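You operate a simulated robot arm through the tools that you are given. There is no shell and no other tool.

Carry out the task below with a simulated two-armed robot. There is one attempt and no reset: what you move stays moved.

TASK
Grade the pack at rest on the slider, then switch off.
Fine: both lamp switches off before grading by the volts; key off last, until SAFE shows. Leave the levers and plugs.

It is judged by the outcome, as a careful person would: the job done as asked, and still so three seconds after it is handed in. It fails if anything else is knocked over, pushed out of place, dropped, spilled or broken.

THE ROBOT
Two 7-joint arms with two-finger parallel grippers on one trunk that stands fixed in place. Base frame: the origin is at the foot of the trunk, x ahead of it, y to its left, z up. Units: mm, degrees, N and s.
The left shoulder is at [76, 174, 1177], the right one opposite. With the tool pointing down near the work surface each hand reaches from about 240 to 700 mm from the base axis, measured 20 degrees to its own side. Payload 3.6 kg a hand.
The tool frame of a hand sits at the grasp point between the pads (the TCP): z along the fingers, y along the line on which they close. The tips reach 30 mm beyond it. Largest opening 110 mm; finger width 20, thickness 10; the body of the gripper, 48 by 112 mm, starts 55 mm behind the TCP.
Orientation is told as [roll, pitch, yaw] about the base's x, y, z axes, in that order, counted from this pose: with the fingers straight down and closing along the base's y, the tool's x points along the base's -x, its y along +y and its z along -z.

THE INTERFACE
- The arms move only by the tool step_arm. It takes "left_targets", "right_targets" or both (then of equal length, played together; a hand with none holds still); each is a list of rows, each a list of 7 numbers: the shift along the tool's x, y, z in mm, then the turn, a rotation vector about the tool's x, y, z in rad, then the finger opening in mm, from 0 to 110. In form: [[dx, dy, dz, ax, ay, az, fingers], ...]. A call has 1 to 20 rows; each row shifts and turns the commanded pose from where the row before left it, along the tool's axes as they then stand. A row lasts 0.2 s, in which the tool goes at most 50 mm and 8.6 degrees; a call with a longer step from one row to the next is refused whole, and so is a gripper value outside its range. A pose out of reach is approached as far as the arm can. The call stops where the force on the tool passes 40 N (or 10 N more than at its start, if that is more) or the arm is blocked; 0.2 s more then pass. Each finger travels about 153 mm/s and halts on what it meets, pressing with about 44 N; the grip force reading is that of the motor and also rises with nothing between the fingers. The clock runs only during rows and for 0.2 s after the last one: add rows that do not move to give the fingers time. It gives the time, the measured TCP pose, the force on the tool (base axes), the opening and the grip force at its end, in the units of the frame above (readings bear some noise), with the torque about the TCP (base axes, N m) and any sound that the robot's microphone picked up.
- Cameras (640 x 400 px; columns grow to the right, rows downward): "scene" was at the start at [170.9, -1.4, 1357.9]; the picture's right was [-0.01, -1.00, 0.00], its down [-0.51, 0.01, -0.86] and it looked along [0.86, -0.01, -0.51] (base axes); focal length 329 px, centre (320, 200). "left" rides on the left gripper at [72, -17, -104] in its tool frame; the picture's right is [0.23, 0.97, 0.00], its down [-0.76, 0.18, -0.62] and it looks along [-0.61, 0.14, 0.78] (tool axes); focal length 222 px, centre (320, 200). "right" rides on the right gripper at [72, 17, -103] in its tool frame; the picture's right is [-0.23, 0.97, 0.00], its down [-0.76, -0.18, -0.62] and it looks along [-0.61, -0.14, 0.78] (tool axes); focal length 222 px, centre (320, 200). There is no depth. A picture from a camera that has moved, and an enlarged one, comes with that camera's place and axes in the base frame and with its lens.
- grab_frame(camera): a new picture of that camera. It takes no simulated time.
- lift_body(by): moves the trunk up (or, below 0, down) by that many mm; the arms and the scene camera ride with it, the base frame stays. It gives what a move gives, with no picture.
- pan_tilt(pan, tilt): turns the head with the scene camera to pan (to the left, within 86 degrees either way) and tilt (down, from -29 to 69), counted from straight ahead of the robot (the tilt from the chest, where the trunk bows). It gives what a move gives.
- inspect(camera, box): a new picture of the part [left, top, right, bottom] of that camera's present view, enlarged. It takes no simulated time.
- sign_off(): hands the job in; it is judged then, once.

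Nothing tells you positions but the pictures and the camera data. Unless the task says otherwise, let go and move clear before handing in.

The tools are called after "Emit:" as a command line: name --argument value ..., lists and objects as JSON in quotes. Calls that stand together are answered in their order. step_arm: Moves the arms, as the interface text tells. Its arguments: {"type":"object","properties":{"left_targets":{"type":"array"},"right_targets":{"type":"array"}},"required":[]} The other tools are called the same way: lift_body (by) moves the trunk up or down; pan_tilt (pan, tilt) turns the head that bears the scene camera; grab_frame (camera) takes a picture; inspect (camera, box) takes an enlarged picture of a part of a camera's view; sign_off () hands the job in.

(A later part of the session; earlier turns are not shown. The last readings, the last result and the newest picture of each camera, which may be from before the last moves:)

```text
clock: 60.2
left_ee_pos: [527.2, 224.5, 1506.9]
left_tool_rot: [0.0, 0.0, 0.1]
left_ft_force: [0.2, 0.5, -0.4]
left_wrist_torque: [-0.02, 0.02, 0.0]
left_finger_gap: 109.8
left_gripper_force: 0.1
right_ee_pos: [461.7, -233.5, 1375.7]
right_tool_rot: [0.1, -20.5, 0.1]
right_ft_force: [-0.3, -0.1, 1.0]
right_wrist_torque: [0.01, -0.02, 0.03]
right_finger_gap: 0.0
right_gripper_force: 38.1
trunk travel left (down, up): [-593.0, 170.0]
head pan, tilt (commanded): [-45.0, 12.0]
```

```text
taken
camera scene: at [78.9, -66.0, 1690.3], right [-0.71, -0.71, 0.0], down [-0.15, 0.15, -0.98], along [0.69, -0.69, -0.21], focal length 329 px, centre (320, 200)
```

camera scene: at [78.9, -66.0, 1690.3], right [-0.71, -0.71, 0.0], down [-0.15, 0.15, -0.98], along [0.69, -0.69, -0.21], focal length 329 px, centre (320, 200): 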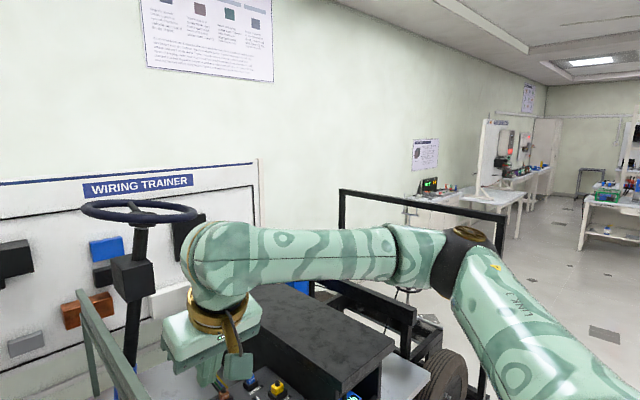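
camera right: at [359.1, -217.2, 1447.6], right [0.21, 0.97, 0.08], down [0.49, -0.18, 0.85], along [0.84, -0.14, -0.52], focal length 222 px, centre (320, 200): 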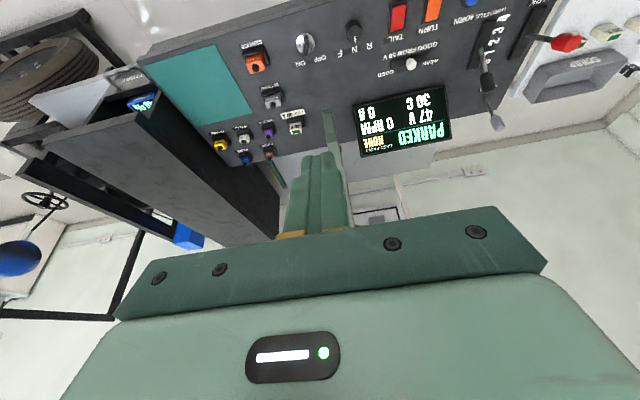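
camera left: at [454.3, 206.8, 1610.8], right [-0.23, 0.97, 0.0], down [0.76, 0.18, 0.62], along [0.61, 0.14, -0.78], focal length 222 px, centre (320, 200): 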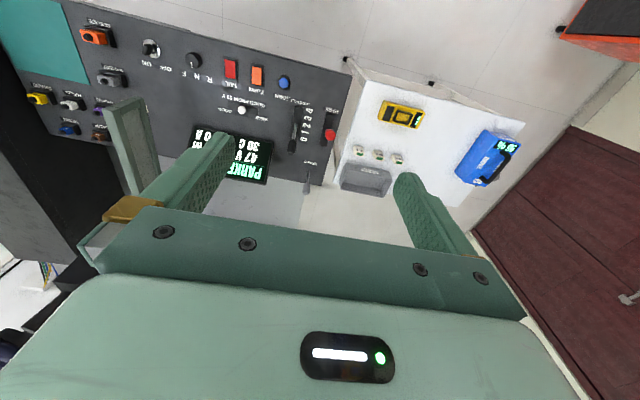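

The disc is just a mirror. The wall board at the left ("LAMPS … FAN, BOARD 2") has rocker-like switches that might show the convention, so I'll zoom in on it.

Emit:
pan_tilt --pan 70 --tilt 15

Emit:
grab_frame --camera "scene"

Emit:
inspect --camera "scene" --box '[200, 0, 400, 130]'

Emit:
pan_tilt --pan 15 --tilt -8

Emit:
grab_frame --camera "scene"

```text
clock: 62.1
left_ee_pos: [527.3, 225.6, 1506.7]
left_tool_rot: [0.0, 0.0, 0.1]
left_ft_force: [0.5, 0.7, -1.0]
left_wrist_torque: [0.01, 0.0, -0.03]
left_finger_gap: 110.0
left_gripper_force: 0.2
right_ee_pos: [461.7, -232.7, 1377.3]
right_tool_rot: [0.0, -20.5, 0.1]
right_ft_force: [0.1, 0.2, 0.3]
right_wrist_torque: [0.02, -0.03, 0.0]
right_finger_gap: 0.2
right_gripper_force: 38.2
trunk travel left (down, up): [-593.0, 170.0]
head pan, tilt (commanded): [70.0, 15.0]
```

```text
taken
camera scene: at [44.9, 87.6, 1685.5], right [0.94, -0.34, 0.0], down [-0.09, -0.24, -0.97], along [0.33, 0.91, -0.26], focal length 329 px, centre (320, 200)
```

scene: 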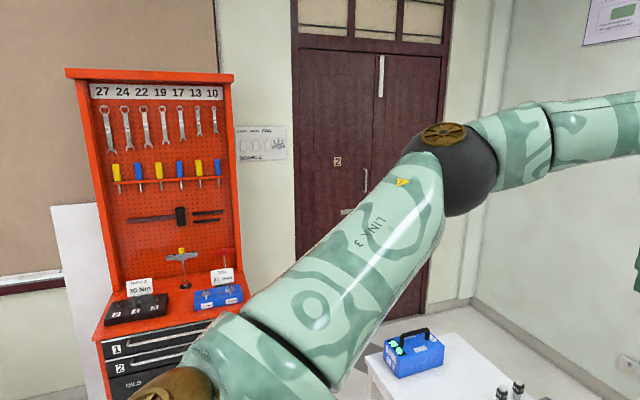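

```text
3.08 times, centred on (300, 65) of scene
camera zoom: at [44.9, 87.6, 1685.5], right [0.94, -0.34, 0.0], down [-0.09, -0.24, -0.97], along [0.33, 0.91, -0.26], focal length 1013 px, centre (382, 615)
```

zoom: 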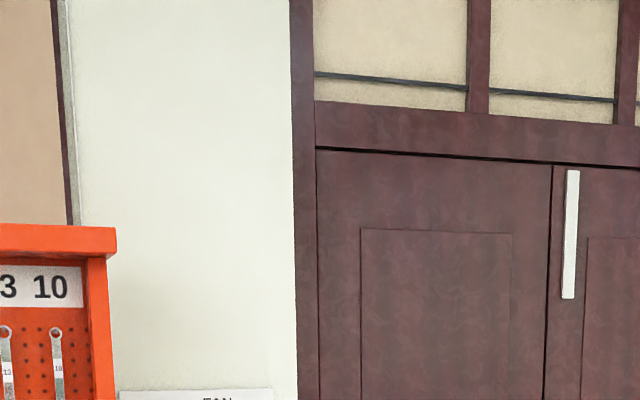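

```text
clock: 63.3
left_ee_pos: [526.2, 224.2, 1506.4]
left_tool_rot: [0.0, 0.1, 0.1]
left_ft_force: [-0.5, 0.2, -0.8]
left_wrist_torque: [0.0, -0.02, 0.02]
left_finger_gap: 110.1
left_gripper_force: 0.1
right_ee_pos: [460.8, -232.6, 1375.5]
right_tool_rot: [0.0, -20.5, 0.1]
right_ft_force: [0.6, -0.4, -0.3]
right_wrist_torque: [-0.02, 0.01, -0.01]
right_finger_gap: 0.1
right_gripper_force: 37.3
trunk travel left (down, up): [-593.0, 170.0]
head pan, tilt (commanded): [15.0, -8.0]
```

```text
taken
camera scene: at [95.6, 22.1, 1721.8], right [0.26, -0.97, 0.0], down [0.13, 0.04, -0.99], along [0.96, 0.26, 0.14], focal length 329 px, centre (320, 200)
```

scene: 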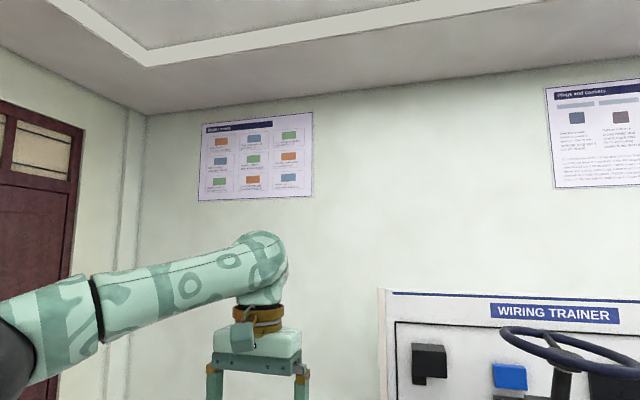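

Emit:
inspect --camera "scene" --box '[190, 105, 320, 205]'

Emit:
pan_tilt --pan -15 --tilt -8

Emit:
grab_frame --camera "scene"

Emit:
inspect --camera "scene" --box '[300, 60, 460, 170]'

Emit:
pan_tilt --pan 70 --tilt 15

Emit:
inspect --camera "scene" --box '[225, 115, 305, 170]'

```text
4.00 times, centred on (255, 155) of scene
camera zoom: at [95.6, 22.1, 1721.8], right [0.26, -0.97, 0.0], down [0.13, 0.04, -0.99], along [0.96, 0.26, 0.14], focal length 1317 px, centre (580, 380)
```

zoom: 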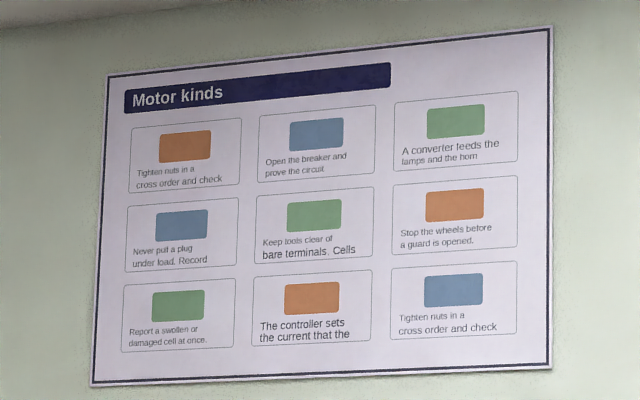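

```text
clock: 64.3
left_ee_pos: [527.5, 224.5, 1507.9]
left_tool_rot: [0.0, 0.0, 0.1]
left_ft_force: [0.2, -0.3, -0.1]
left_wrist_torque: [0.0, -0.01, -0.02]
left_finger_gap: 110.2
left_gripper_force: 0.1
right_ee_pos: [462.2, -232.5, 1377.0]
right_tool_rot: [0.0, -20.5, 0.1]
right_ft_force: [0.3, -0.3, 0.4]
right_wrist_torque: [-0.04, -0.02, -0.01]
right_finger_gap: 0.5
right_gripper_force: 37.8
trunk travel left (down, up): [-593.0, 170.0]
head pan, tilt (commanded): [-15.0, -8.0]
```

```text
taken
camera scene: at [95.6, -22.2, 1721.9], right [-0.26, -0.97, 0.0], down [0.13, -0.04, -0.99], along [0.96, -0.26, 0.14], focal length 329 px, centre (320, 200)
```

scene: 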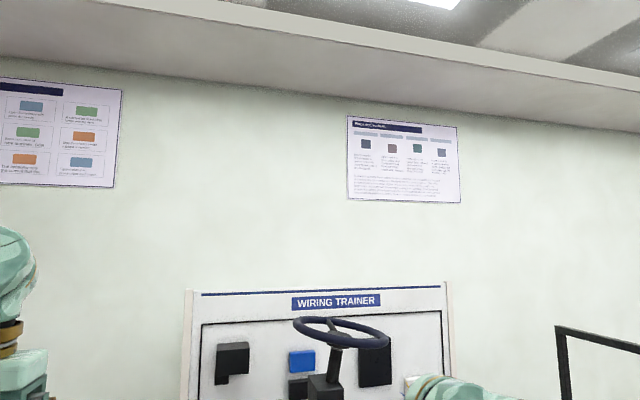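

```text
3.64 times, centred on (380, 115) of scene
camera zoom: at [95.6, -22.2, 1721.9], right [-0.26, -0.97, 0.0], down [0.13, -0.04, -0.99], along [0.96, -0.26, 0.14], focal length 1197 px, centre (102, 509)
```

zoom: 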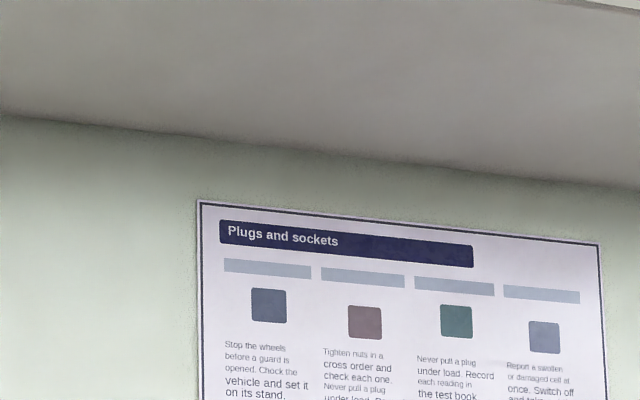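

```text
clock: 65.9
left_ee_pos: [527.2, 224.9, 1506.8]
left_tool_rot: [0.1, -0.1, 0.1]
left_ft_force: [0.3, -0.2, 0.5]
left_wrist_torque: [0.01, 0.05, 0.02]
left_finger_gap: 109.8
left_gripper_force: 0.0
right_ee_pos: [463.3, -233.4, 1376.5]
right_tool_rot: [0.0, -20.5, 0.0]
right_ft_force: [0.3, -0.1, -0.8]
right_wrist_torque: [0.01, -0.01, 0.0]
right_finger_gap: 0.2
right_gripper_force: 37.8
trunk travel left (down, up): [-593.0, 170.0]
head pan, tilt (commanded): [70.0, 15.0]
```

```text
7.27 times, centred on (265, 142) of scene
camera zoom: at [44.9, 87.6, 1685.5], right [0.94, -0.34, 0.0], down [-0.09, -0.24, -0.97], along [0.33, 0.91, -0.26], focal length 2395 px, centre (720, 618)
```

zoom: 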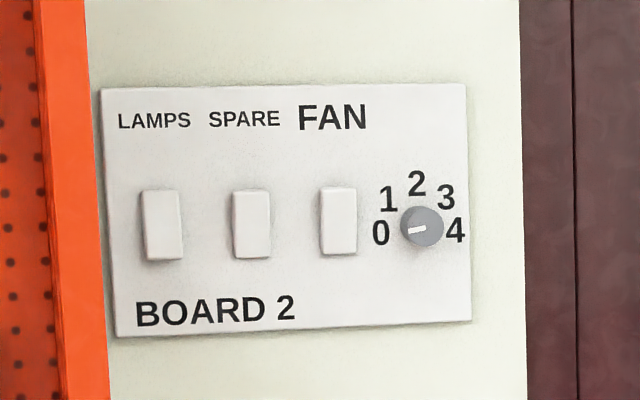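

The wall board shows a LAMPS rocker (the room lights are on) next to SPARE and FAN (fan dial at 0). I'll zoom in to compare how they tilt.

Emit:
inspect --camera "scene" --box '[240, 135, 272, 155]'

Emit:
inspect --camera "scene" --box '[238, 130, 288, 156]'

```text
16.00 times, centred on (256, 145) of scene
camera zoom: at [44.9, 87.6, 1685.5], right [0.94, -0.34, 0.0], down [-0.09, -0.24, -0.97], along [0.33, 0.91, -0.26], focal length 5268 px, centre (1344, 1080)
```

zoom: 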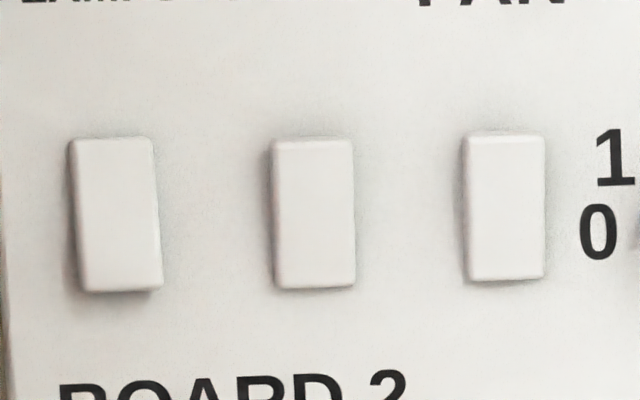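

```text
12.80 times, centred on (263, 143) of scene
camera zoom: at [44.9, 87.6, 1685.5], right [0.94, -0.34, 0.0], down [-0.09, -0.24, -0.97], along [0.33, 0.91, -0.26], focal length 4214 px, centre (1050, 930)
```

zoom: 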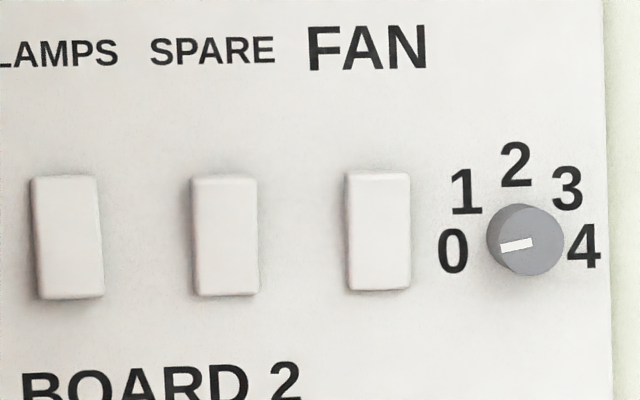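

LAMPS leans the opposite way from SPARE and FAN. I want to be sure of the direction, so I'll zoom further and also view it from a lower camera height.

Emit:
inspect --camera "scene" --box '[241, 139, 251, 152]'

Emit:
inspect --camera "scene" --box '[261, 139, 271, 152]'

Emit:
inspect --camera "scene" --box '[251, 139, 261, 152]'

```text
16.00 times, centred on (246, 146) of scene
camera zoom: at [44.9, 87.6, 1685.5], right [0.94, -0.34, 0.0], down [-0.09, -0.24, -0.97], along [0.33, 0.91, -0.26], focal length 5268 px, centre (1504, 1072)
```

zoom: 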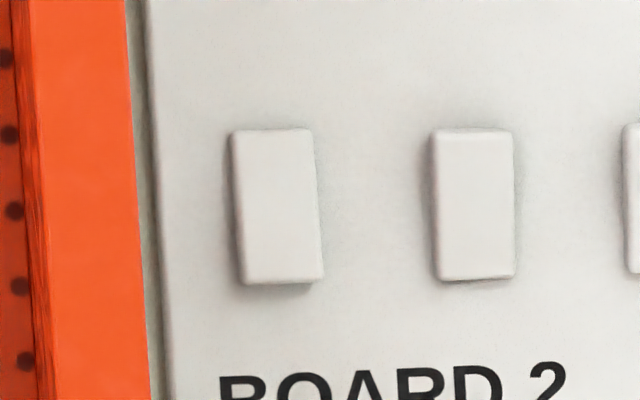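

```text
16.00 times, centred on (266, 146) of scene
camera zoom: at [44.9, 87.6, 1685.5], right [0.94, -0.34, 0.0], down [-0.09, -0.24, -0.97], along [0.33, 0.91, -0.26], focal length 5268 px, centre (1184, 1072)
```

zoom: 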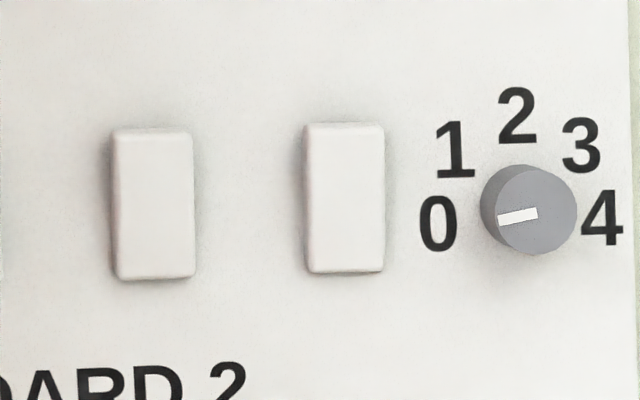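

```text
16.00 times, centred on (256, 146) of scene
camera zoom: at [44.9, 87.6, 1685.5], right [0.94, -0.34, 0.0], down [-0.09, -0.24, -0.97], along [0.33, 0.91, -0.26], focal length 5268 px, centre (1344, 1072)
```

zoom: 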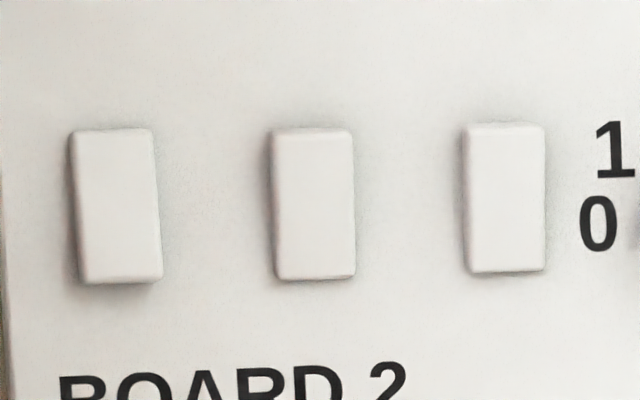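

The wall board hints that top pressed means on, but it is only scenery. I want firmer evidence, such as the lamps themselves, so I'll swing the right wrist camera out to the right to see the far side of the grey-green panel and the vehicle.

Emit:
step_arm --right_targets '[[0, -45, 0, 0, 0, 0, 0], [0, -45, 0, 0, 0, 0, 0], [0, -45, 0, 0, 0, 0, 0], [0, -45, 0, 0, 0, 0, 0], [0, -45, 0, 0, 0, 0, 0], [0, 0, 0, 0, 0, 0, 0]]'

Emit:
grab_frame --camera "right"

Emit:
pan_tilt --pan -20 --tilt 30

Emit:
grab_frame --camera "scene"

```text
clock: 67.3
left_ee_pos: [526.9, 226.1, 1506.7]
left_tool_rot: [0.0, -0.1, 0.2]
left_ft_force: [-0.5, 0.5, 0.5]
left_wrist_torque: [0.0, -0.01, 0.02]
left_finger_gap: 110.1
left_gripper_force: 0.0
right_ee_pos: [460.9, -459.0, 1373.2]
right_tool_rot: [0.0, -20.5, 0.1]
right_ft_force: [0.2, -0.1, -0.3]
right_wrist_torque: [-0.03, -0.02, 0.02]
right_finger_gap: 0.1
right_gripper_force: 37.4
trunk travel left (down, up): [-593.0, 170.0]
head pan, tilt (commanded): [70.0, 15.0]
```

```text
taken
camera right: at [358.6, -443.1, 1444.8], right [0.21, 0.97, 0.08], down [0.49, -0.18, 0.85], along [0.84, -0.14, -0.52], focal length 222 px, centre (320, 200)
```

right: 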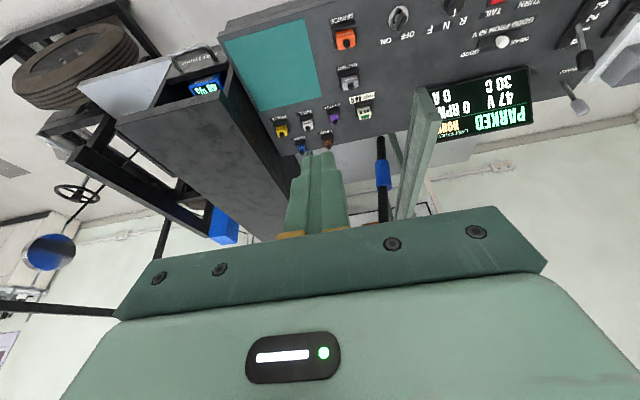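

```text
clock: 68.9
left_ee_pos: [526.2, 222.9, 1508.0]
left_tool_rot: [0.0, 0.0, 0.1]
left_ft_force: [0.3, -0.5, -0.3]
left_wrist_torque: [0.02, 0.03, -0.02]
left_finger_gap: 110.0
left_gripper_force: 0.0
right_ee_pos: [462.3, -459.8, 1373.3]
right_tool_rot: [0.0, -20.5, 0.1]
right_ft_force: [0.4, 0.5, -0.2]
right_wrist_torque: [0.04, -0.01, -0.02]
right_finger_gap: 0.0
right_gripper_force: 37.5
trunk travel left (down, up): [-593.0, 170.0]
head pan, tilt (commanded): [-20.0, 30.0]
```

```text
taken
camera scene: at [97.9, -31.1, 1661.2], right [-0.34, -0.94, 0.0], down [-0.47, 0.17, -0.87], along [0.81, -0.3, -0.5], focal length 329 px, centre (320, 200)
```

scene: 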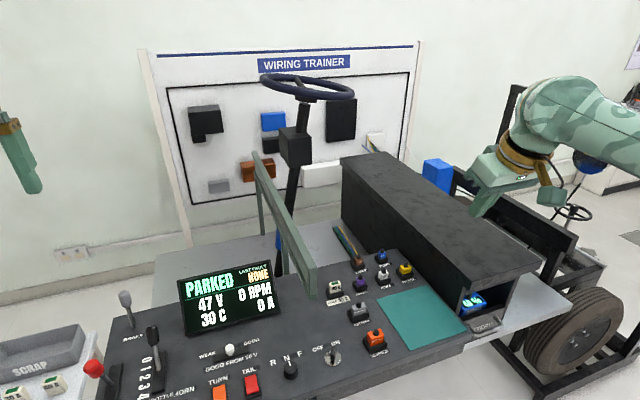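

Emit:
inspect --camera "right" --box '[340, 60, 520, 220]'

Emit:
inspect --camera "right" --box '[0, 0, 300, 250]'

Emit:
inspect --camera "scene" --box '[400, 120, 640, 380]'

```text
2.50 times, centred on (430, 140) of right
camera zoom: at [358.5, -443.4, 1444.6], right [0.21, 0.97, 0.08], down [0.49, -0.18, 0.85], along [0.84, -0.14, -0.52], focal length 555 px, centre (45, 350)
```

zoom: 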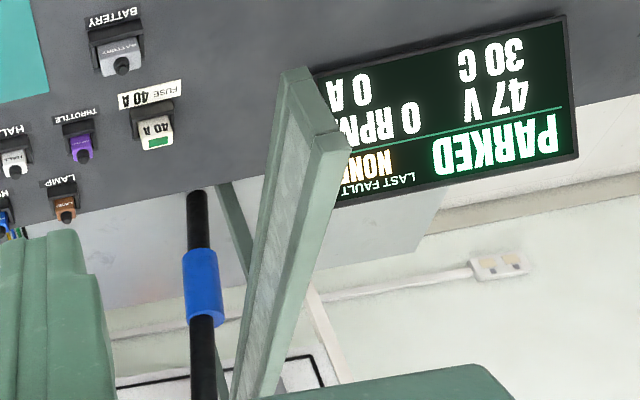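

```text
1.60 times, centred on (150, 125) of right
camera zoom: at [358.5, -443.4, 1444.6], right [0.21, 0.97, 0.08], down [0.49, -0.18, 0.85], along [0.84, -0.14, -0.52], focal length 355 px, centre (592, 320)
```

zoom: 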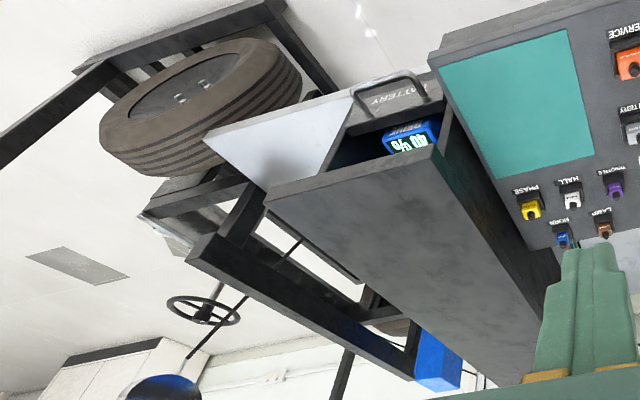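

```text
1.54 times, centred on (520, 250) of scene
camera zoom: at [97.9, -31.1, 1661.2], right [-0.34, -0.94, 0.0], down [-0.47, 0.17, -0.87], along [0.81, -0.3, -0.5], focal length 507 px, centre (12, 123)
```

zoom: 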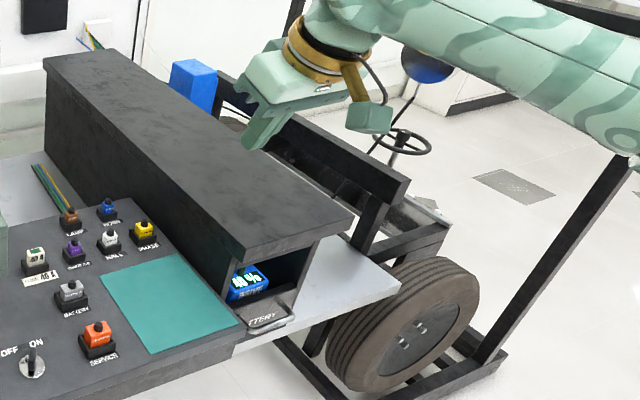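

There are two small globes on the cart labelled TAIL and TURN that could be bulbs showing a lit or unlit state. I'll zoom in on them.

Emit:
pan_tilt --pan 35 --tilt 40

Emit:
grab_frame --camera "scene"

Emit:
inspect --camera "left" --box '[320, 130, 460, 220]'

```text
clock: 70.2
left_ee_pos: [525.8, 224.5, 1507.0]
left_tool_rot: [0.0, 0.0, 0.1]
left_ft_force: [-0.8, -0.1, -0.2]
left_wrist_torque: [0.0, -0.02, 0.02]
left_finger_gap: 109.9
left_gripper_force: 0.0
right_ee_pos: [460.9, -458.7, 1374.1]
right_tool_rot: [0.2, -20.5, 0.1]
right_ft_force: [0.2, -0.5, -0.9]
right_wrist_torque: [-0.01, 0.0, -0.03]
right_finger_gap: 0.0
right_gripper_force: 37.0
trunk travel left (down, up): [-593.0, 170.0]
head pan, tilt (commanded): [35.0, 40.0]
```

```text
taken
camera scene: at [82.5, 48.4, 1645.9], right [0.57, -0.82, 0.0], down [-0.53, -0.37, -0.77], along [0.63, 0.44, -0.64], focal length 329 px, centre (320, 200)
```

scene: 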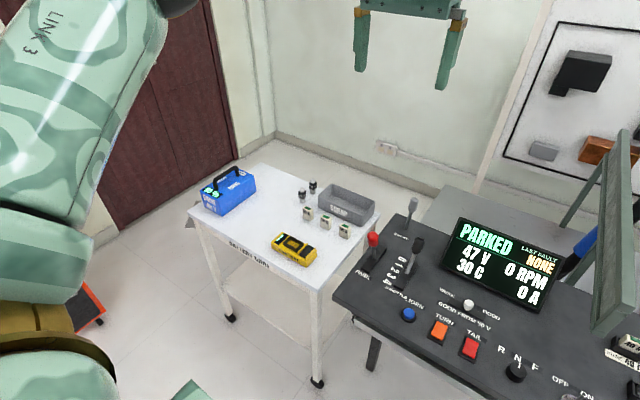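

```text
4.44 times, centred on (390, 175) of left
camera zoom: at [454.3, 206.7, 1610.8], right [-0.23, 0.97, 0.0], down [0.76, 0.18, 0.62], along [0.61, 0.14, -0.78], focal length 987 px, centre (9, 311)
```

zoom: 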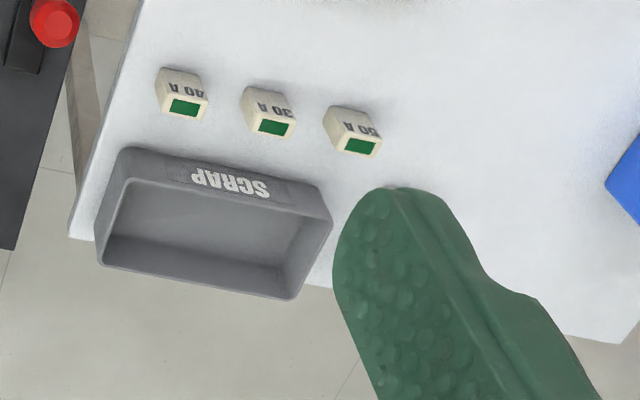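

Those are only spare bulbs. I'll look for another switch board in the room (a "BOARD 1") to cross-check the rocker convention.

Emit:
pan_tilt --pan 86 --tilt 8

Emit:
grab_frame --camera "scene"

Emit:
pan_tilt --pan -84 --tilt 8

Emit:
grab_frame --camera "scene"

Emit:
inspect --camera "scene" --box '[240, 40, 460, 180]'

Emit:
inspect --camera "scene" --box '[430, 40, 640, 180]'

Emit:
inspect --camera "scene" --box '[40, 40, 260, 180]'

```text
clock: 71.4
left_ee_pos: [527.0, 225.0, 1507.7]
left_tool_rot: [0.0, 0.0, 0.1]
left_ft_force: [0.8, 0.1, 1.2]
left_wrist_torque: [-0.01, 0.02, 0.02]
left_finger_gap: 110.1
left_gripper_force: 0.2
right_ee_pos: [461.5, -458.1, 1373.2]
right_tool_rot: [0.1, -20.4, 0.1]
right_ft_force: [0.3, 0.0, 0.1]
right_wrist_torque: [0.02, 0.01, 0.01]
right_finger_gap: 0.2
right_gripper_force: 37.7
trunk travel left (down, up): [-593.0, 170.0]
head pan, tilt (commanded): [85.9, 8.0]
```

```text
taken
camera scene: at [19.5, 92.1, 1696.8], right [1.0, -0.07, 0.0], down [-0.01, -0.14, -0.99], along [0.07, 0.99, -0.14], focal length 329 px, centre (320, 200)
```

scene: 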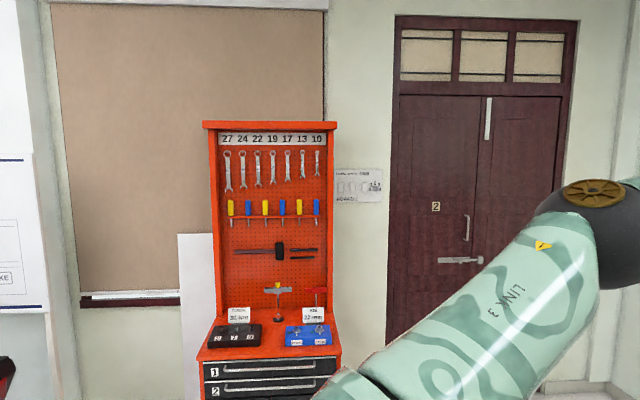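

```text
clock: 73.9
left_ee_pos: [527.1, 225.6, 1508.0]
left_tool_rot: [-0.1, 0.0, 0.1]
left_ft_force: [-0.5, -0.4, -0.5]
left_wrist_torque: [0.0, -0.01, 0.02]
left_finger_gap: 110.0
left_gripper_force: 0.1
right_ee_pos: [462.2, -458.1, 1373.9]
right_tool_rot: [0.2, -20.6, 0.1]
right_ft_force: [0.4, 0.1, 0.0]
right_wrist_torque: [-0.01, -0.03, 0.01]
right_finger_gap: 0.0
right_gripper_force: 37.1
trunk travel left (down, up): [-593.0, 170.0]
head pan, tilt (commanded): [-84.0, 8.0]
```

```text
taken
camera scene: at [22.6, -92.4, 1696.8], right [-0.99, -0.1, 0.0], down [-0.01, 0.14, -0.99], along [0.1, -0.98, -0.14], focal length 329 px, centre (320, 200)
```

scene: 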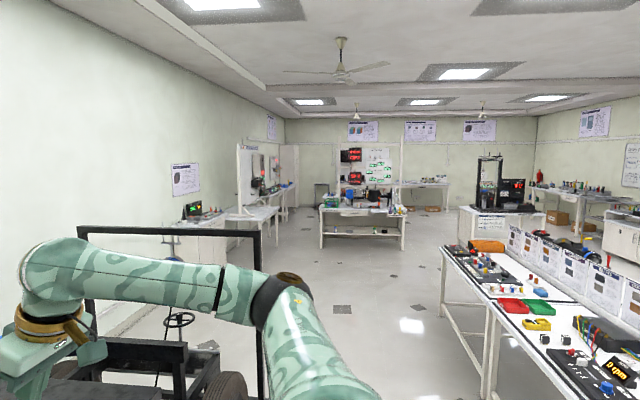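

```text
2.86 times, centred on (350, 110) of scene
camera zoom: at [22.6, -92.4, 1696.8], right [-0.99, -0.1, 0.0], down [-0.01, 0.14, -0.99], along [0.1, -0.98, -0.14], focal length 941 px, centre (234, 457)
```

zoom: 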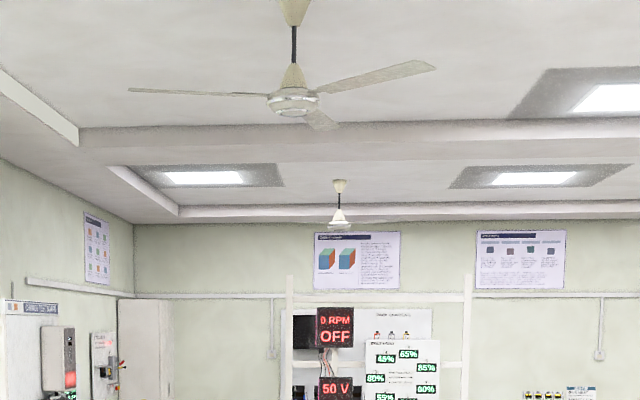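

```text
2.86 times, centred on (535, 110) of scene
camera zoom: at [22.6, -92.4, 1696.8], right [-0.99, -0.1, 0.0], down [-0.01, 0.14, -0.99], along [0.1, -0.98, -0.14], focal length 941 px, centre (-294, 457)
```

zoom: 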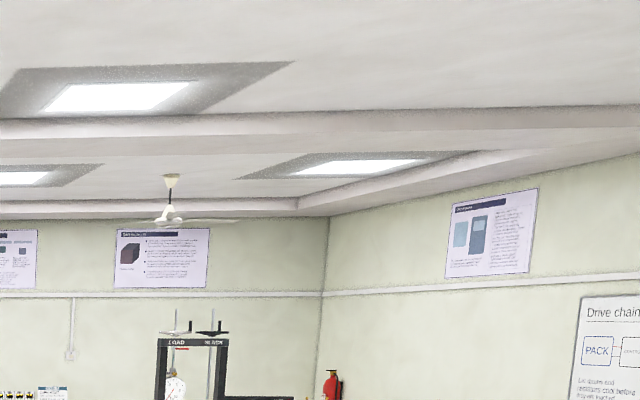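

```text
2.86 times, centred on (150, 110) of scene
camera zoom: at [22.6, -92.4, 1696.8], right [-0.99, -0.1, 0.0], down [-0.01, 0.14, -0.99], along [0.1, -0.98, -0.14], focal length 941 px, centre (806, 457)
```

zoom: 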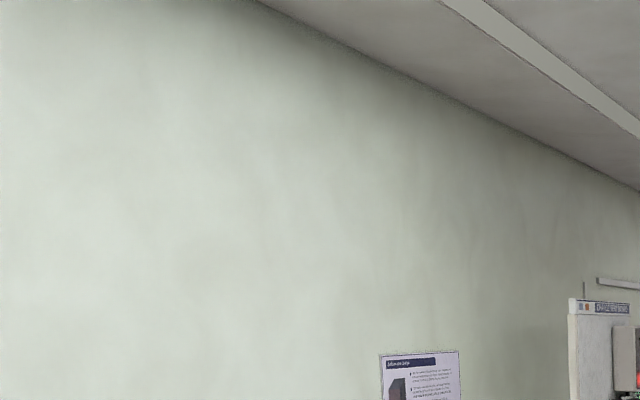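

All the ceiling lights are on and the fans are stopped, so on that board LAMPS is on and FAN is off. I'll measure its tilt carefully from two camera heights.

Emit:
pan_tilt --pan 86 --tilt 8

Emit:
inspect --camera "scene" --box '[334, 165, 384, 205]'

Emit:
inspect --camera "scene" --box '[336, 176, 366, 196]'

Emit:
lift_body --by 170

Emit:
grab_frame --camera "scene"

```text
clock: 76.5
left_ee_pos: [528.1, 224.8, 1508.5]
left_tool_rot: [-0.1, 0.0, 0.2]
left_ft_force: [-0.6, 0.8, 0.9]
left_wrist_torque: [-0.01, 0.0, 0.01]
left_finger_gap: 110.0
left_gripper_force: 0.1
right_ee_pos: [461.4, -458.3, 1374.4]
right_tool_rot: [0.0, -20.4, 0.1]
right_ft_force: [1.2, -0.1, -0.4]
right_wrist_torque: [-0.01, 0.0, 0.03]
right_finger_gap: 0.1
right_gripper_force: 37.8
trunk travel left (down, up): [-593.0, 170.0]
head pan, tilt (commanded): [85.9, 8.0]
```

```text
10.00 times, centred on (359, 185) of scene
camera zoom: at [19.4, 92.1, 1696.9], right [1.0, -0.07, 0.0], down [-0.01, -0.14, -0.99], along [0.07, 0.99, -0.14], focal length 3293 px, centre (-70, 350)
```

zoom: 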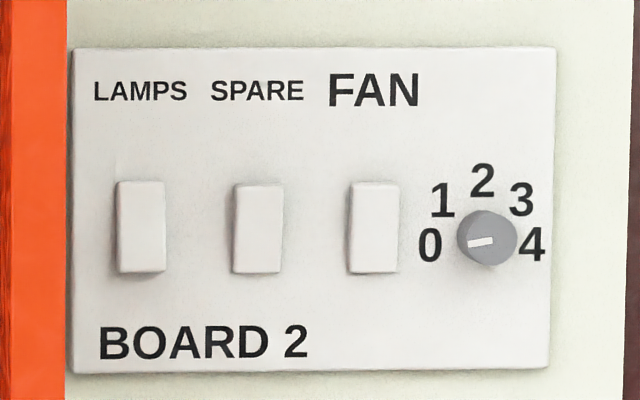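

```text
16.00 times, centred on (351, 186) of scene
camera zoom: at [19.4, 92.1, 1696.9], right [1.0, -0.07, 0.0], down [-0.01, -0.14, -0.99], along [0.07, 0.99, -0.14], focal length 5268 px, centre (-176, 424)
```

zoom: 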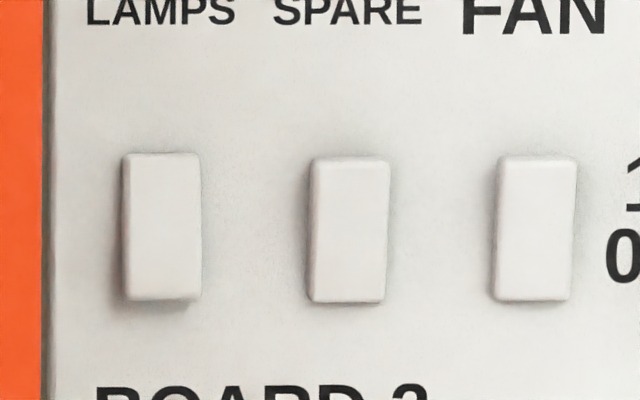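

```text
clock: 78.4
left_ee_pos: [526.5, 224.4, 1675.8]
left_tool_rot: [0.0, 0.0, 0.1]
left_ft_force: [-0.6, 0.3, 0.7]
left_wrist_torque: [0.06, 0.02, -0.02]
left_finger_gap: 110.1
left_gripper_force: 0.0
right_ee_pos: [462.5, -459.3, 1545.6]
right_tool_rot: [0.0, -20.5, 0.0]
right_ft_force: [-0.4, 1.4, 0.0]
right_wrist_torque: [-0.02, 0.01, -0.02]
right_finger_gap: 0.0
right_gripper_force: 37.9
trunk travel left (down, up): [-763.0, 0.0]
head pan, tilt (commanded): [85.9, 8.0]
```

```text
taken
camera scene: at [15.4, 92.0, 1866.5], right [1.0, -0.07, 0.0], down [-0.01, -0.14, -0.99], along [0.07, 0.99, -0.14], focal length 329 px, centre (320, 200)
```

scene: 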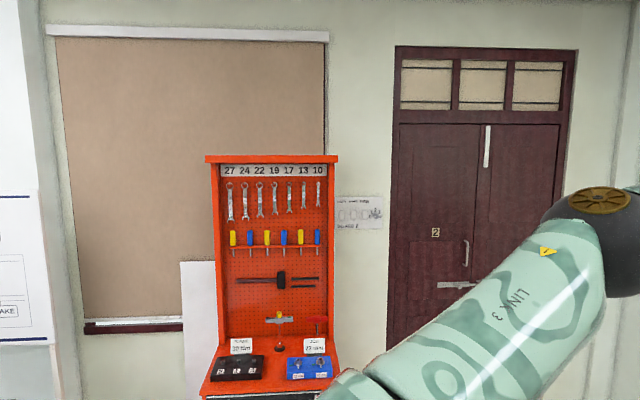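

LAMPS (on) has its top pressed; SPARE and FAN (off) have their bottoms pressed. That suggests the opposite of what I assumed for the desk, so I need direct evidence. I'll look more closely at the framed panel and the vehicle for lamps.

Emit:
pan_tilt --pan -15 --tilt 30

Emit:
grab_frame --camera "scene"

Emit:
inspect --camera "scene" --box '[220, 150, 340, 310]'

Emit:
grab_frame --camera "right"

Emit:
inspect --camera "right" --box '[360, 60, 520, 220]'

```text
clock: 80.2
left_ee_pos: [525.8, 223.8, 1677.3]
left_tool_rot: [0.0, 0.0, 0.0]
left_ft_force: [-0.1, 0.0, -0.5]
left_wrist_torque: [0.01, 0.01, -0.01]
left_finger_gap: 110.0
left_gripper_force: 0.0
right_ee_pos: [462.3, -458.3, 1545.5]
right_tool_rot: [0.1, -20.6, 0.1]
right_ft_force: [-0.8, 0.7, 0.3]
right_wrist_torque: [-0.02, -0.02, 0.0]
right_finger_gap: 0.0
right_gripper_force: 37.6
trunk travel left (down, up): [-763.0, 0.0]
head pan, tilt (commanded): [-15.0, 30.0]
```

```text
taken
camera scene: at [96.1, -23.7, 1831.0], right [-0.26, -0.97, 0.0], down [-0.48, 0.13, -0.87], along [0.84, -0.22, -0.5], focal length 329 px, centre (320, 200)
```

scene: 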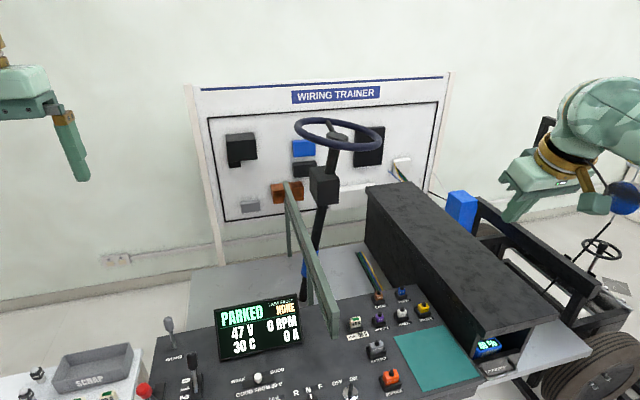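

```text
2.50 times, centred on (280, 230) of scene
camera zoom: at [96.1, -23.7, 1831.0], right [-0.26, -0.97, 0.0], down [-0.48, 0.13, -0.87], along [0.84, -0.22, -0.5], focal length 823 px, centre (420, 125)
```

zoom: 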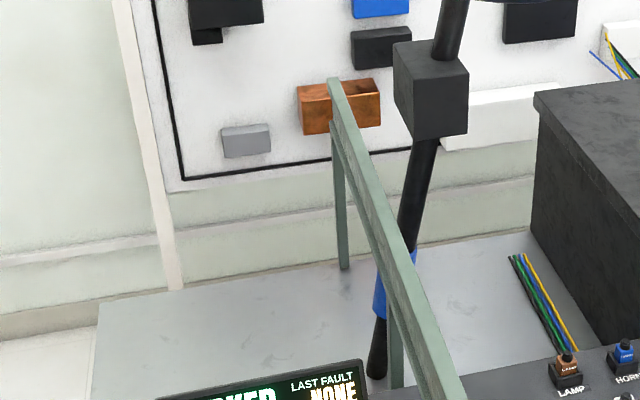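

```text
taken
camera right: at [359.4, -442.3, 1617.3], right [0.21, 0.97, 0.08], down [0.49, -0.18, 0.85], along [0.84, -0.14, -0.52], focal length 222 px, centre (320, 200)
```

right: 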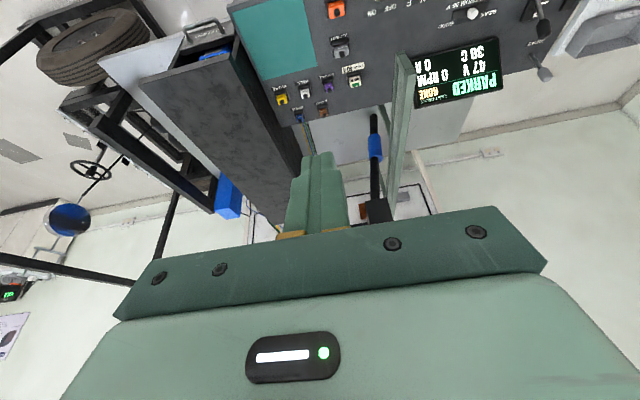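

```text
2.50 times, centred on (440, 140) of right
camera zoom: at [359.4, -442.3, 1617.3], right [0.21, 0.97, 0.08], down [0.49, -0.18, 0.85], along [0.84, -0.14, -0.52], focal length 555 px, centre (20, 350)
```

zoom: 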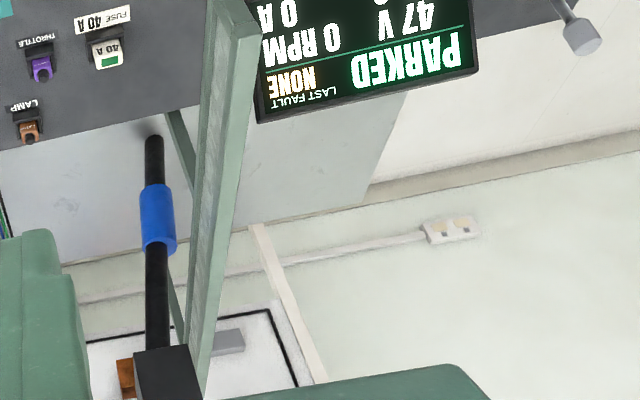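

Emit:
inspect --camera "right" --box '[30, 130, 150, 250]'

Emit:
pan_tilt --pan -45 --tilt 35

Emit:
grab_frame --camera "scene"

Emit:
inspect --camera "scene" --box '[260, 60, 500, 260]'

```text
3.33 times, centred on (90, 190) of right
camera zoom: at [359.4, -442.3, 1617.3], right [0.21, 0.97, 0.08], down [0.49, -0.18, 0.85], along [0.84, -0.14, -0.52], focal length 740 px, centre (1087, 233)
```

zoom: 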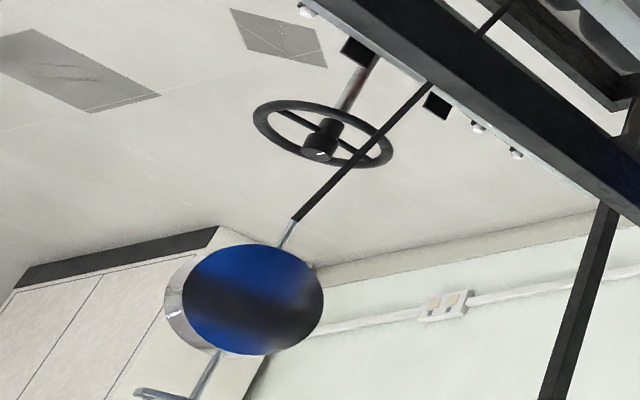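

```text
clock: 81.2
left_ee_pos: [526.8, 224.2, 1677.4]
left_tool_rot: [-0.1, 0.0, 0.0]
left_ft_force: [0.2, -0.4, 0.2]
left_wrist_torque: [0.02, 0.03, 0.01]
left_finger_gap: 109.9
left_gripper_force: 0.2
right_ee_pos: [462.1, -457.3, 1546.5]
right_tool_rot: [0.1, -20.6, 0.1]
right_ft_force: [0.0, -0.2, 0.4]
right_wrist_torque: [0.0, 0.01, 0.0]
right_finger_gap: 0.0
right_gripper_force: 37.6
trunk travel left (down, up): [-763.0, 0.0]
head pan, tilt (commanded): [-45.0, 35.0]
```

```text
taken
camera scene: at [71.1, -62.5, 1823.2], right [-0.71, -0.71, 0.0], down [-0.41, 0.41, -0.82], along [0.58, -0.58, -0.57], focal length 329 px, centre (320, 200)
```

scene: 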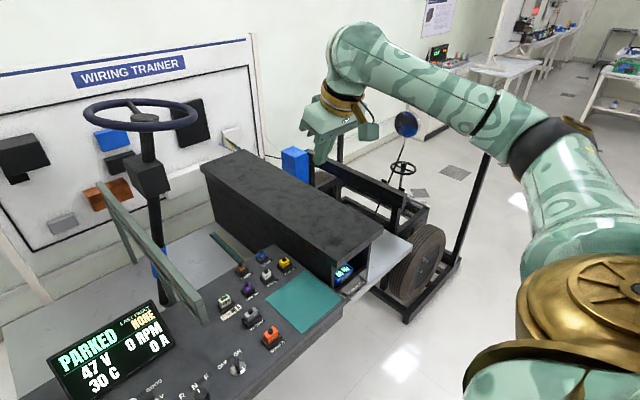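

```text
2.00 times, centred on (380, 160) of scene
camera zoom: at [71.1, -62.5, 1823.2], right [-0.71, -0.71, 0.0], down [-0.41, 0.41, -0.82], along [0.58, -0.58, -0.57], focal length 658 px, centre (200, 280)
```

zoom: 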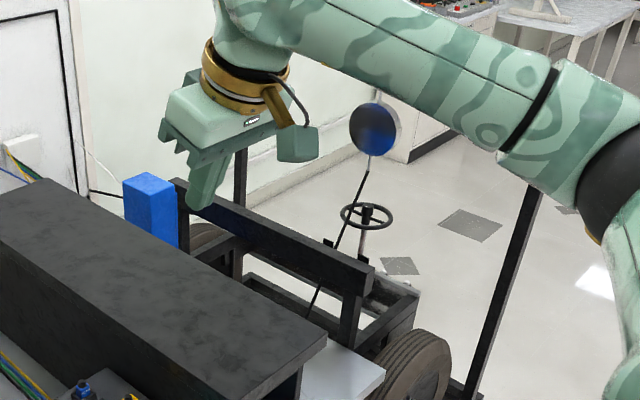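

There are small white domes and black holders along the far side of the chassis rail. They may be lamp bulbs, so I'll zoom in.

Emit:
inspect --camera "right" --box '[100, 110, 200, 190]'

Emit:
inspect --camera "right" --box '[150, 150, 200, 190]'

Emit:
inspect --camera "right" --box '[100, 115, 150, 155]'

```text
5.00 times, centred on (150, 150) of right
camera zoom: at [359.5, -442.3, 1617.3], right [0.21, 0.97, 0.08], down [0.49, -0.18, 0.85], along [0.84, -0.14, -0.52], focal length 1111 px, centre (1170, 450)
```

zoom: 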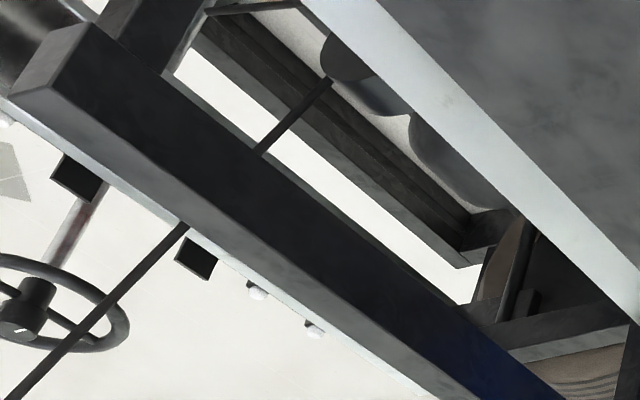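

```text
10.00 times, centred on (175, 170) of right
camera zoom: at [359.5, -442.3, 1617.3], right [0.21, 0.97, 0.08], down [0.49, -0.18, 0.85], along [0.84, -0.14, -0.52], focal length 2221 px, centre (1770, 500)
```

zoom: 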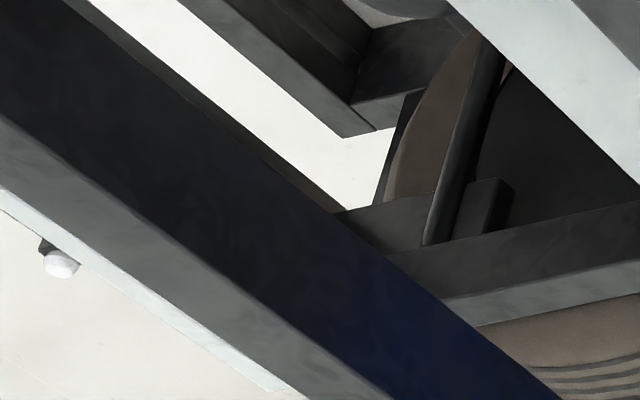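

```text
10.00 times, centred on (125, 135) of right
camera zoom: at [359.5, -442.3, 1617.3], right [0.21, 0.97, 0.08], down [0.49, -0.18, 0.85], along [0.84, -0.14, -0.52], focal length 2221 px, centre (2270, 850)
```

zoom: 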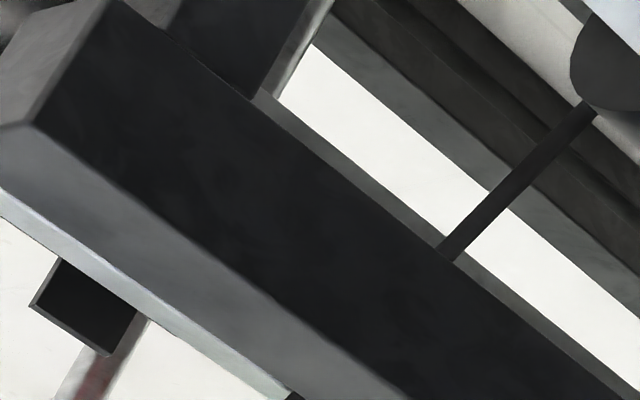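

There is a white plate on the rear of the vehicle carrying small bulbs with white globes, like the spare TAIL and TURN bulbs. I'll zoom in closely to see whether they're lit.

Emit:
inspect --camera "right" --box '[128, 162, 158, 182]'

Emit:
inspect --camera "right" --box '[88, 140, 128, 165]'

Emit:
inspect --camera "scene" --box '[390, 100, 425, 145]'

```text
16.00 times, centred on (143, 172) of right
camera zoom: at [359.5, -442.3, 1617.3], right [0.21, 0.97, 0.08], down [0.49, -0.18, 0.85], along [0.84, -0.14, -0.52], focal length 3554 px, centre (3152, 648)
```

zoom: 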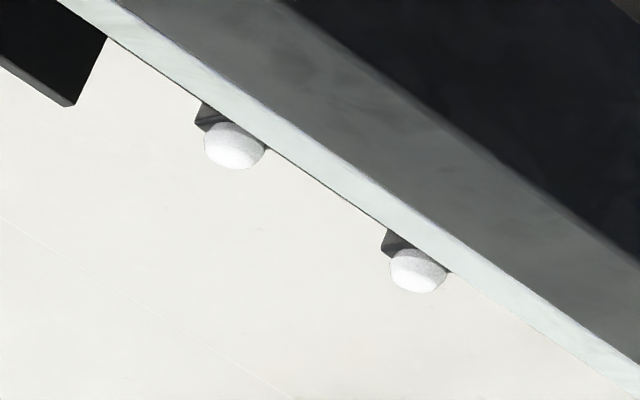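

```text
16.00 times, centred on (108, 152) of right
camera zoom: at [359.5, -442.3, 1617.3], right [0.21, 0.97, 0.08], down [0.49, -0.18, 0.85], along [0.84, -0.14, -0.52], focal length 3554 px, centre (3712, 960)
```

zoom: 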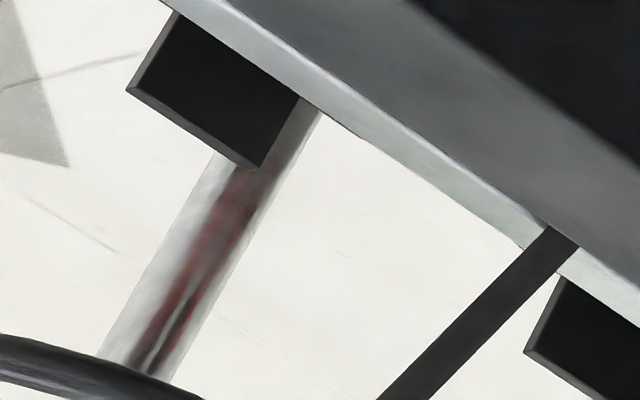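

```text
8.89 times, centred on (408, 122) of scene
camera zoom: at [71.1, -62.5, 1823.2], right [-0.71, -0.71, 0.0], down [-0.41, 0.41, -0.82], along [0.58, -0.58, -0.57], focal length 2927 px, centre (-458, 889)
```

zoom: 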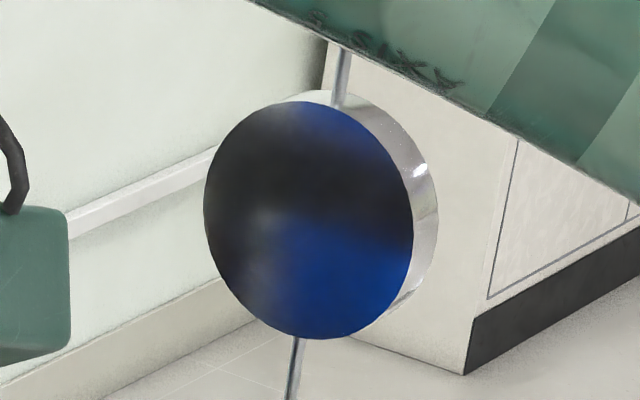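

These are small lamps and a mirror placed so their state can be seen. I'll get baseline views at the nominal trunk height in the current state, then toggle one switch and compare.

Emit:
lift_body --by -470

Emit:
pan_tilt --pan -62 --tilt 15

Emit:
grab_frame --camera "scene"

Emit:
inspect --camera "scene" --box '[300, 110, 350, 170]'

```text
refused: -470 is not a number from -400 to 400
```

```text
clock: 82.0
left_ee_pos: [527.5, 225.1, 1678.0]
left_tool_rot: [0.0, 0.0, 0.1]
left_ft_force: [0.3, 1.0, 0.0]
left_wrist_torque: [0.0, 0.0, 0.0]
left_finger_gap: 110.0
left_gripper_force: 0.0
right_ee_pos: [462.0, -458.5, 1545.5]
right_tool_rot: [0.0, -20.6, 0.1]
right_ft_force: [0.0, 0.0, 0.1]
right_wrist_torque: [-0.01, 0.0, 0.01]
right_finger_gap: 0.0
right_gripper_force: 37.4
trunk travel left (down, up): [-763.0, 0.0]
head pan, tilt (commanded): [-62.0, 15.0]
```

```text
taken
camera scene: at [52.7, -82.7, 1855.1], right [-0.88, -0.47, 0.0], down [-0.12, 0.23, -0.97], along [0.45, -0.85, -0.26], focal length 329 px, centre (320, 200)
```

scene: 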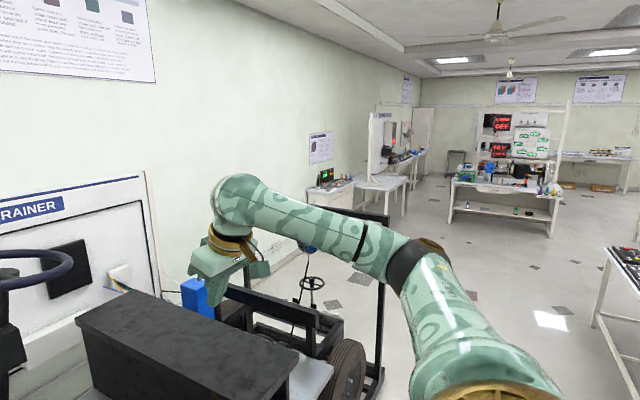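

```text
6.67 times, centred on (325, 140) of scene
camera zoom: at [52.7, -82.7, 1855.1], right [-0.88, -0.47, 0.0], down [-0.12, 0.23, -0.97], along [0.45, -0.85, -0.26], focal length 2195 px, centre (287, 600)
```

zoom: 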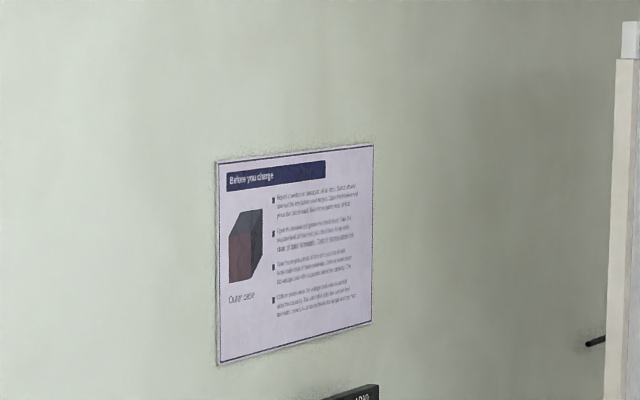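

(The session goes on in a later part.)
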